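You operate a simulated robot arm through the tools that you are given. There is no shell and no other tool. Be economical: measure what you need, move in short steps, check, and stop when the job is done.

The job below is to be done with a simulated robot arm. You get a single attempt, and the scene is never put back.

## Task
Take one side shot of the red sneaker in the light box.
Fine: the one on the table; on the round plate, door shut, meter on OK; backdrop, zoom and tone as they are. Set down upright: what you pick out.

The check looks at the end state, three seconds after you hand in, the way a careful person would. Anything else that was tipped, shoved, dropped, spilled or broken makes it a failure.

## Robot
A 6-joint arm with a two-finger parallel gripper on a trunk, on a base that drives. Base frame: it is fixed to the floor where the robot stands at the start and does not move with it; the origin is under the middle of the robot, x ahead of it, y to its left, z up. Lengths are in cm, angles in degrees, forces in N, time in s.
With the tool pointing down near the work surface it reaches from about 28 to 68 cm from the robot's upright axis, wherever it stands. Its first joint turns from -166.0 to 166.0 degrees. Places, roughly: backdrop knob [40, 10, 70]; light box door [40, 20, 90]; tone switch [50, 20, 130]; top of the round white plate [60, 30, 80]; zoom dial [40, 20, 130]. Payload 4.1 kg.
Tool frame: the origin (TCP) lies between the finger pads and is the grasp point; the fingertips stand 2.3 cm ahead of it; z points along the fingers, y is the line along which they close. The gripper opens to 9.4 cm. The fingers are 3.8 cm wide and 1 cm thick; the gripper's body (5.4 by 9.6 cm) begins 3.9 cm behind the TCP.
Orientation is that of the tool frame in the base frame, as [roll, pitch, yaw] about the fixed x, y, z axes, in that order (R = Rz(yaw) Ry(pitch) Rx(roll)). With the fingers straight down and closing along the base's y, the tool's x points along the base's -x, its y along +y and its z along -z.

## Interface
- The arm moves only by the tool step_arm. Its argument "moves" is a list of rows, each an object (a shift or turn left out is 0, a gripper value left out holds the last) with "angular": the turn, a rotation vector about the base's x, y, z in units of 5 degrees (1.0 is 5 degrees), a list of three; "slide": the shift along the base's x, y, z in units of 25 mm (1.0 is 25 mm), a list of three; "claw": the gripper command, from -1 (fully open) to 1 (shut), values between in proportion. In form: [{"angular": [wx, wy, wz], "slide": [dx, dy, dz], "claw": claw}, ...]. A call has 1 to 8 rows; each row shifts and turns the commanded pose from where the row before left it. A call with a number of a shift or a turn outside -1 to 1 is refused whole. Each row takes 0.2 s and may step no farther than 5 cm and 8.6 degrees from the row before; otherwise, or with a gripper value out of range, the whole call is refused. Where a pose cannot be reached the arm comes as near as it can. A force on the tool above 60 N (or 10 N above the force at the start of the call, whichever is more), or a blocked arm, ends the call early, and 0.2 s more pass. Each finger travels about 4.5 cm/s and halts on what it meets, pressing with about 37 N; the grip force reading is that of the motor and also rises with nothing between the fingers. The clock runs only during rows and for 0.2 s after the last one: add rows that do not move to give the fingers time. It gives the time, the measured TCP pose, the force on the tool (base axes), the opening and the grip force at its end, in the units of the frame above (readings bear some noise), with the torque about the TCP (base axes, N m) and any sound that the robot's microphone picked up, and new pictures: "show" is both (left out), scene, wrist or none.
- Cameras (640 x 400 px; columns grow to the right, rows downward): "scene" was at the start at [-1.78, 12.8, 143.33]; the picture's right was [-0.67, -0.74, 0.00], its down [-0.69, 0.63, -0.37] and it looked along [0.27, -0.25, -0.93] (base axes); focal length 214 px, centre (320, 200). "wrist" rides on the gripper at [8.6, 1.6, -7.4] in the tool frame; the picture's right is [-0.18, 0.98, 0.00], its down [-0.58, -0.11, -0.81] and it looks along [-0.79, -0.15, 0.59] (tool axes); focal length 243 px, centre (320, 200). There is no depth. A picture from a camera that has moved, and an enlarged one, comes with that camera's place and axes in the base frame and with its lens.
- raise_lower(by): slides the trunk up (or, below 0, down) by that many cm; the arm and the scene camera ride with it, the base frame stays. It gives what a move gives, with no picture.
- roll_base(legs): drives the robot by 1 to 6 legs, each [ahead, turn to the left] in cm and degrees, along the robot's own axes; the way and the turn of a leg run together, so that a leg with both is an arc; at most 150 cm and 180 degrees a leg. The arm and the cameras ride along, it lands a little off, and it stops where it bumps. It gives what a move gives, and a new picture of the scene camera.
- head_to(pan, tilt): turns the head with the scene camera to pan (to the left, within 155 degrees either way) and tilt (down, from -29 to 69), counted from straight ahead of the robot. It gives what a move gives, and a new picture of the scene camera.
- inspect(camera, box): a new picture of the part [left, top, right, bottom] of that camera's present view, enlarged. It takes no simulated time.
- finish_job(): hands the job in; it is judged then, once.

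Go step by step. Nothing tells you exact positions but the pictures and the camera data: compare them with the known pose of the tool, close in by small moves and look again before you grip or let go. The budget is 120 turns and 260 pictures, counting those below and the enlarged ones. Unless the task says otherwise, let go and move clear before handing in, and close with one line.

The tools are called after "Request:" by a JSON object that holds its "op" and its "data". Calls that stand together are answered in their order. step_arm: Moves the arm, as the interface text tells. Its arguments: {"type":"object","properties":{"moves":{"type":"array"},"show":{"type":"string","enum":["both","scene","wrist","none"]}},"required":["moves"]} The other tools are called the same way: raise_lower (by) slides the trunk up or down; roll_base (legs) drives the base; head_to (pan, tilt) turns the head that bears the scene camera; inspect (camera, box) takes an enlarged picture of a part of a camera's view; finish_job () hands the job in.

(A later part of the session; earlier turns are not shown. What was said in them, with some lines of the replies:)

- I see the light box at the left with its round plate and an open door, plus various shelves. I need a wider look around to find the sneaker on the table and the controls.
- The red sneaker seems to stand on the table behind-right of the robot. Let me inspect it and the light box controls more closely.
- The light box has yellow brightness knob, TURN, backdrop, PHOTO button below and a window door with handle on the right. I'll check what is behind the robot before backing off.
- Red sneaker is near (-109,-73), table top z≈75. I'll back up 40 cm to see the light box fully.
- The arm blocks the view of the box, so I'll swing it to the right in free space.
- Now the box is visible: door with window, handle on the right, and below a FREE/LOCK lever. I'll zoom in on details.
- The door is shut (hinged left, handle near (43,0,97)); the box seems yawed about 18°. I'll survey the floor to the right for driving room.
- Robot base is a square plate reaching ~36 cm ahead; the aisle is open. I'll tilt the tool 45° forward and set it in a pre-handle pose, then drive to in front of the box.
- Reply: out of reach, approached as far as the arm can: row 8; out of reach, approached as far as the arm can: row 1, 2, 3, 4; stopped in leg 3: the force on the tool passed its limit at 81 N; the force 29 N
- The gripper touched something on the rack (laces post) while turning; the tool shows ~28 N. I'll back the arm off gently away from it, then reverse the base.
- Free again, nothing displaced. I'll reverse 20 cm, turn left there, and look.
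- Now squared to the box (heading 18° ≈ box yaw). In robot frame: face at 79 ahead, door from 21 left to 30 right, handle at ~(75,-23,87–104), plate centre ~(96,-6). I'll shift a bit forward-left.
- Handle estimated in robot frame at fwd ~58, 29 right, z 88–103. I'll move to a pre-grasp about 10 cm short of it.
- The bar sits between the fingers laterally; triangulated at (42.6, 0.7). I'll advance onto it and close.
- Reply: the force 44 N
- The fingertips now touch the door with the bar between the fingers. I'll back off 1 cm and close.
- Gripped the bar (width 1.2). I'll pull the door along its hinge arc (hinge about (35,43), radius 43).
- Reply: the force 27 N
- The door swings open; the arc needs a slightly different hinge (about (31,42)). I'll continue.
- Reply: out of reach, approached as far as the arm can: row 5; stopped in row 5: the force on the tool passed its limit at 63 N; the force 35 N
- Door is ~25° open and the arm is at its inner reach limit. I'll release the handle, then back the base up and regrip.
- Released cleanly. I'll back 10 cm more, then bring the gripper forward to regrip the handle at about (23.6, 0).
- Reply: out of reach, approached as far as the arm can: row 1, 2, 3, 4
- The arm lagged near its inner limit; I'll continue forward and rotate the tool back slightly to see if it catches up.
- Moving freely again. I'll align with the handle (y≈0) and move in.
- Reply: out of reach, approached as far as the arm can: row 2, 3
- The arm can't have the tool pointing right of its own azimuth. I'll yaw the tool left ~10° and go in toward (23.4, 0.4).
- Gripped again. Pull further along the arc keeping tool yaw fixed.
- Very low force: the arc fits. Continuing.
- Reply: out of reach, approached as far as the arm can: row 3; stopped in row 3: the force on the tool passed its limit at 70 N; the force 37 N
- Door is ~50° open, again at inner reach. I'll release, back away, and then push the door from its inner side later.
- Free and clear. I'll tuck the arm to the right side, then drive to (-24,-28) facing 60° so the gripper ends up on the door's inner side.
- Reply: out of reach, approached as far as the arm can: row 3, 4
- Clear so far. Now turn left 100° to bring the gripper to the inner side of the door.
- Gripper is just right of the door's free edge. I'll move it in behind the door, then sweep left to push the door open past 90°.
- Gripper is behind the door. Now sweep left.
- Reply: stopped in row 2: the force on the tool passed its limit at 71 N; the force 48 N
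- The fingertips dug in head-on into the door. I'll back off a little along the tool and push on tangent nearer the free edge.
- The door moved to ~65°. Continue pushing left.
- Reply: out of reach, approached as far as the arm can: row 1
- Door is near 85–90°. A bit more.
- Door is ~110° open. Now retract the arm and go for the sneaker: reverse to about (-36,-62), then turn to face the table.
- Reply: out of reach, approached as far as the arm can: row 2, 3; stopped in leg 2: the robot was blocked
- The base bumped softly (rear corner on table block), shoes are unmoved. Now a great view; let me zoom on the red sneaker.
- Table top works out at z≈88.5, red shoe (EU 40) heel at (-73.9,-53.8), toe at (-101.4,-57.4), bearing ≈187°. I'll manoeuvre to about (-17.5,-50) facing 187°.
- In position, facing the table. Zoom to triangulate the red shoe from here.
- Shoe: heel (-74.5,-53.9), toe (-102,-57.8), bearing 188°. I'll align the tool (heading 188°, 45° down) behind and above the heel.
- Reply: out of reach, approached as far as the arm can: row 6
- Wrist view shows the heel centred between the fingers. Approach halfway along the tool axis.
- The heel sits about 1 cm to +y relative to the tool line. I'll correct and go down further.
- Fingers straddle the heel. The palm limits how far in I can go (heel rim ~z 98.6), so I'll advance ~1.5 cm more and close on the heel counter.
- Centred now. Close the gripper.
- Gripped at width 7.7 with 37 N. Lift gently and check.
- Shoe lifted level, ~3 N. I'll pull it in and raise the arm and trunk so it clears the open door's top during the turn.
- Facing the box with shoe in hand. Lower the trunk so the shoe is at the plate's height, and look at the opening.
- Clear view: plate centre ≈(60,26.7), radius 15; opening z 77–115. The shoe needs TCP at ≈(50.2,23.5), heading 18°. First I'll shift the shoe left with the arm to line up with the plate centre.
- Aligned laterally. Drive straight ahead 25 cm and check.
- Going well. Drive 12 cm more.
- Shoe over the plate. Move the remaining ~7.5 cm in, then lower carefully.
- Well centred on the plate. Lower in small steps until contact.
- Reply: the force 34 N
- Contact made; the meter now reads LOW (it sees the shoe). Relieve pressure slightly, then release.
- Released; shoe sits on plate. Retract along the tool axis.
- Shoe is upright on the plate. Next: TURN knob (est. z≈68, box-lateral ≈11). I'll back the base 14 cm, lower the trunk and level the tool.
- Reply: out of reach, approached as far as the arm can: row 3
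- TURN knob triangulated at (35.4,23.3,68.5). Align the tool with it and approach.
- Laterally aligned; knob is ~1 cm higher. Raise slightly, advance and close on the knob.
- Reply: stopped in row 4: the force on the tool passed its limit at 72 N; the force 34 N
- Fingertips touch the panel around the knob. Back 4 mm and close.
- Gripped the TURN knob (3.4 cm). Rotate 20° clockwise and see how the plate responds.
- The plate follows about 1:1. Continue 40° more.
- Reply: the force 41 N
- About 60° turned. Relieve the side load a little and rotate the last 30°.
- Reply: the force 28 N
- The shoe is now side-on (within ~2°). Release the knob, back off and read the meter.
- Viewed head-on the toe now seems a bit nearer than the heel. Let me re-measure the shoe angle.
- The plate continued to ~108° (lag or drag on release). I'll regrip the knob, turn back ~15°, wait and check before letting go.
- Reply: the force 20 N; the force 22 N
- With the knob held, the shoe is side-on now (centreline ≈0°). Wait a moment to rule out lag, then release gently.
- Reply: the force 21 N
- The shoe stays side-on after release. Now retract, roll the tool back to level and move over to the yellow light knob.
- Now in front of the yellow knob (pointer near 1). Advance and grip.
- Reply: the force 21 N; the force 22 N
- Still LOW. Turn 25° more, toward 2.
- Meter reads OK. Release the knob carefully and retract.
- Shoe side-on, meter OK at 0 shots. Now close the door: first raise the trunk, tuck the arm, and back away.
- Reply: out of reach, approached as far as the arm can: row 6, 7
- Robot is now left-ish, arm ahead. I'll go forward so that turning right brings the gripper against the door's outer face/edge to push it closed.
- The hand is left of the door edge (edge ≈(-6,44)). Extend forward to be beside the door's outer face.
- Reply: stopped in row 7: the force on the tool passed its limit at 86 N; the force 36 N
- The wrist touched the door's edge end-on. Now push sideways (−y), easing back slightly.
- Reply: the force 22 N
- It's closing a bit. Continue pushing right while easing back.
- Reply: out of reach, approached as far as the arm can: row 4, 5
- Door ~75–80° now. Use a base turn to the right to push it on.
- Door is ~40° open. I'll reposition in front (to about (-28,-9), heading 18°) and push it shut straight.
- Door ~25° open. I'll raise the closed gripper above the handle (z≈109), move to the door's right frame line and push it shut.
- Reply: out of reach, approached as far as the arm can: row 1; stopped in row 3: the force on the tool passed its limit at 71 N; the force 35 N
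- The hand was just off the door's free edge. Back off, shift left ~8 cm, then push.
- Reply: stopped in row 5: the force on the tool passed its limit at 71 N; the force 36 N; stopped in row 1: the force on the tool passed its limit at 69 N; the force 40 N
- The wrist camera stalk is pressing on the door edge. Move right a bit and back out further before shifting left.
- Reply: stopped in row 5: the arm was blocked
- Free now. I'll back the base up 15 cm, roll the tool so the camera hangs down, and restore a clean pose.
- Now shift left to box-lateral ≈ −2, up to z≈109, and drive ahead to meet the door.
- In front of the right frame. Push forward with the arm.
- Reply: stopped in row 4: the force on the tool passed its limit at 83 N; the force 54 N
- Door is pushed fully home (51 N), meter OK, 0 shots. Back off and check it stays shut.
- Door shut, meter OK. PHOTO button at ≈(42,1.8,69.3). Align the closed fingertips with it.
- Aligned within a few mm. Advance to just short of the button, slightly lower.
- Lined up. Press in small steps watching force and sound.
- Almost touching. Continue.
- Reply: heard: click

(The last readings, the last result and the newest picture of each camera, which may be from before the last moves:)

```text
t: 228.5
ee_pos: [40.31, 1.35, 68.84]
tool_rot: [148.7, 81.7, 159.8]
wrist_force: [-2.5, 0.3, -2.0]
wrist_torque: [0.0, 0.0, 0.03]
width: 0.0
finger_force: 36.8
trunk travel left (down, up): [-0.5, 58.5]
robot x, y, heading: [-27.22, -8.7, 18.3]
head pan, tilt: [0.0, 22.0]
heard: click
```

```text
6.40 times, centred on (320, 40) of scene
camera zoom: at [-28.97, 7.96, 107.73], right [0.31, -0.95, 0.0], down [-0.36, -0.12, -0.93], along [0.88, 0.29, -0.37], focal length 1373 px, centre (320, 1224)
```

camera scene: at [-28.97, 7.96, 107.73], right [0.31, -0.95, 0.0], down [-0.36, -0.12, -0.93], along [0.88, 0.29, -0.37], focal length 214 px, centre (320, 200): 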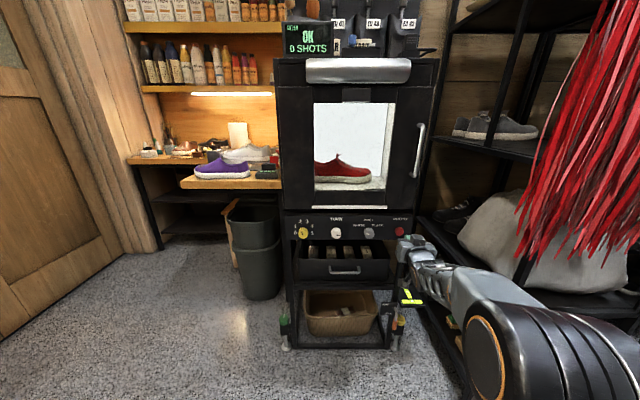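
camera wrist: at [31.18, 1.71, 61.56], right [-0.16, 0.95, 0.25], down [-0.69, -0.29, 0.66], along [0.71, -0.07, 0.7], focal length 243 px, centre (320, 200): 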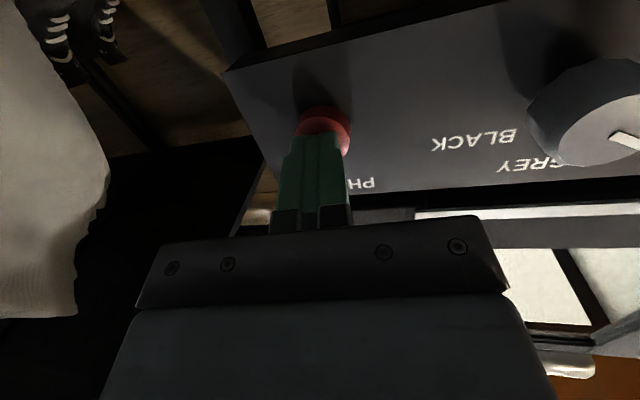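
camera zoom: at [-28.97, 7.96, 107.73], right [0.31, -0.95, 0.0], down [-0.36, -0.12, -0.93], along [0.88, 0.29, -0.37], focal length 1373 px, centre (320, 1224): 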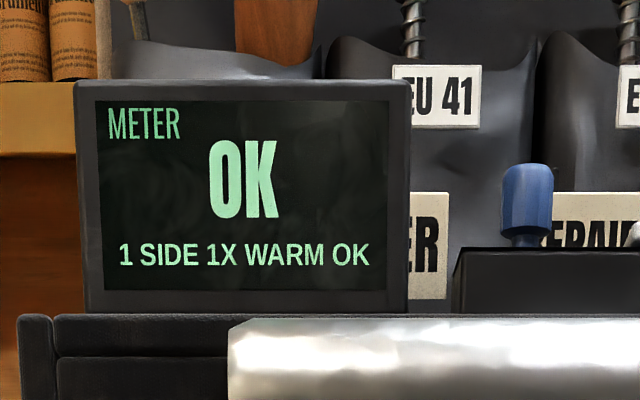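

Click heard; the display now reads "1 SIDE 1X WARM OK" — one side shot taken. I'll retract straight back and move clear.

Request:
{"op": "step_arm", "data": {"moves": [{"slide": [-0.8, -0.27, 0]}, {"slide": [-0.95, -0.31, 0]}, {"slide": [-0.95, -0.31, 0]}, {"slide": [-0.95, -0.31, 0]}], "show": "none"}}

Request:
{"op": "roll_base", "data": {"legs": [[-12, 0]]}}

Request:
{"op": "inspect", "data": {"camera": "scene", "box": [260, 20, 460, 260]}}

```text
t: 229.5
ee_pos: [31.29, -1.8, 68.91]
tool_rot: [148.6, 81.9, 159.7]
wrist_force: [-0.5, 0.6, -0.7]
wrist_torque: [0.01, -0.04, -0.01]
width: 0.02
finger_force: 36.7
trunk travel left (down, up): [-0.5, 58.5]
robot x, y, heading: [-26.78, -8.84, 18.2]
head pan, tilt: [0.0, 22.0]
```

```text
t: 230.8
ee_pos: [19.9, -5.39, 69.01]
tool_rot: [148.6, 81.9, 159.6]
wrist_force: [-0.1, 0.2, -0.2]
wrist_torque: [-0.02, 0.0, 0.0]
width: 0.02
finger_force: 36.8
trunk travel left (down, up): [-0.5, 58.5]
robot x, y, heading: [-38.25, -12.58, 18.3]
head pan, tilt: [0.0, 22.0]
camera scene: at [-40.31, 4.24, 107.73], right [0.31, -0.95, 0.0], down [-0.36, -0.12, -0.93], along [0.88, 0.29, -0.37], focal length 214 px, centre (320, 200)
```

scene: 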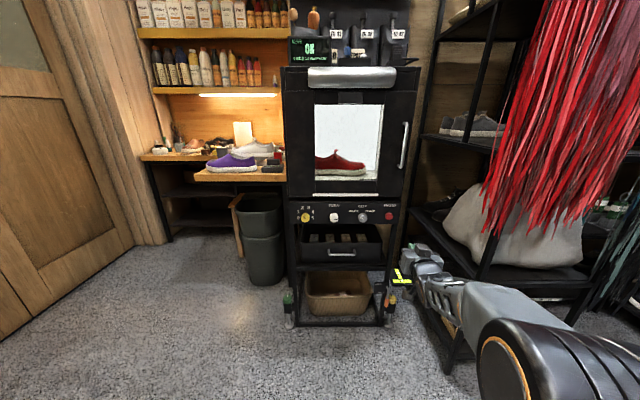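

```text
1.67 times, centred on (360, 140) of scene
camera zoom: at [-40.31, 4.24, 107.73], right [0.31, -0.95, 0.0], down [-0.36, -0.12, -0.93], along [0.88, 0.29, -0.37], focal length 358 px, centre (253, 300)
```

zoom: 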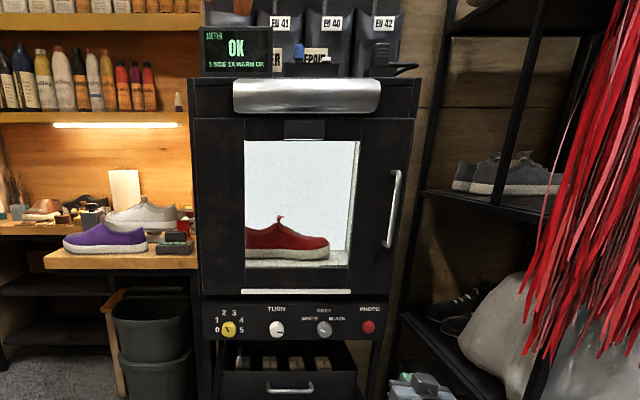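

The door is shut, the shoe stands upright on the plate, and the meter reads OK with one SIDE shot. The robot is clear, so I'm handing in.

Request:
{"op": "finish_job", "data": {}}

```text
The job is handed in.
```

I took one side shot of the red sneaker from the table. The light box shows "1 SIDE 1X WARM OK", the door is shut, and the sneaker stands upright on the round plate. I raised the light knob from about 1 to 2 because the meter read LOW with the sneaker in, and I didn't touch the backdrop, zoom or tone. The gripper brushed the hanging laces on the rack early on, and the base bumped the table once, but neither seemed to move anything.
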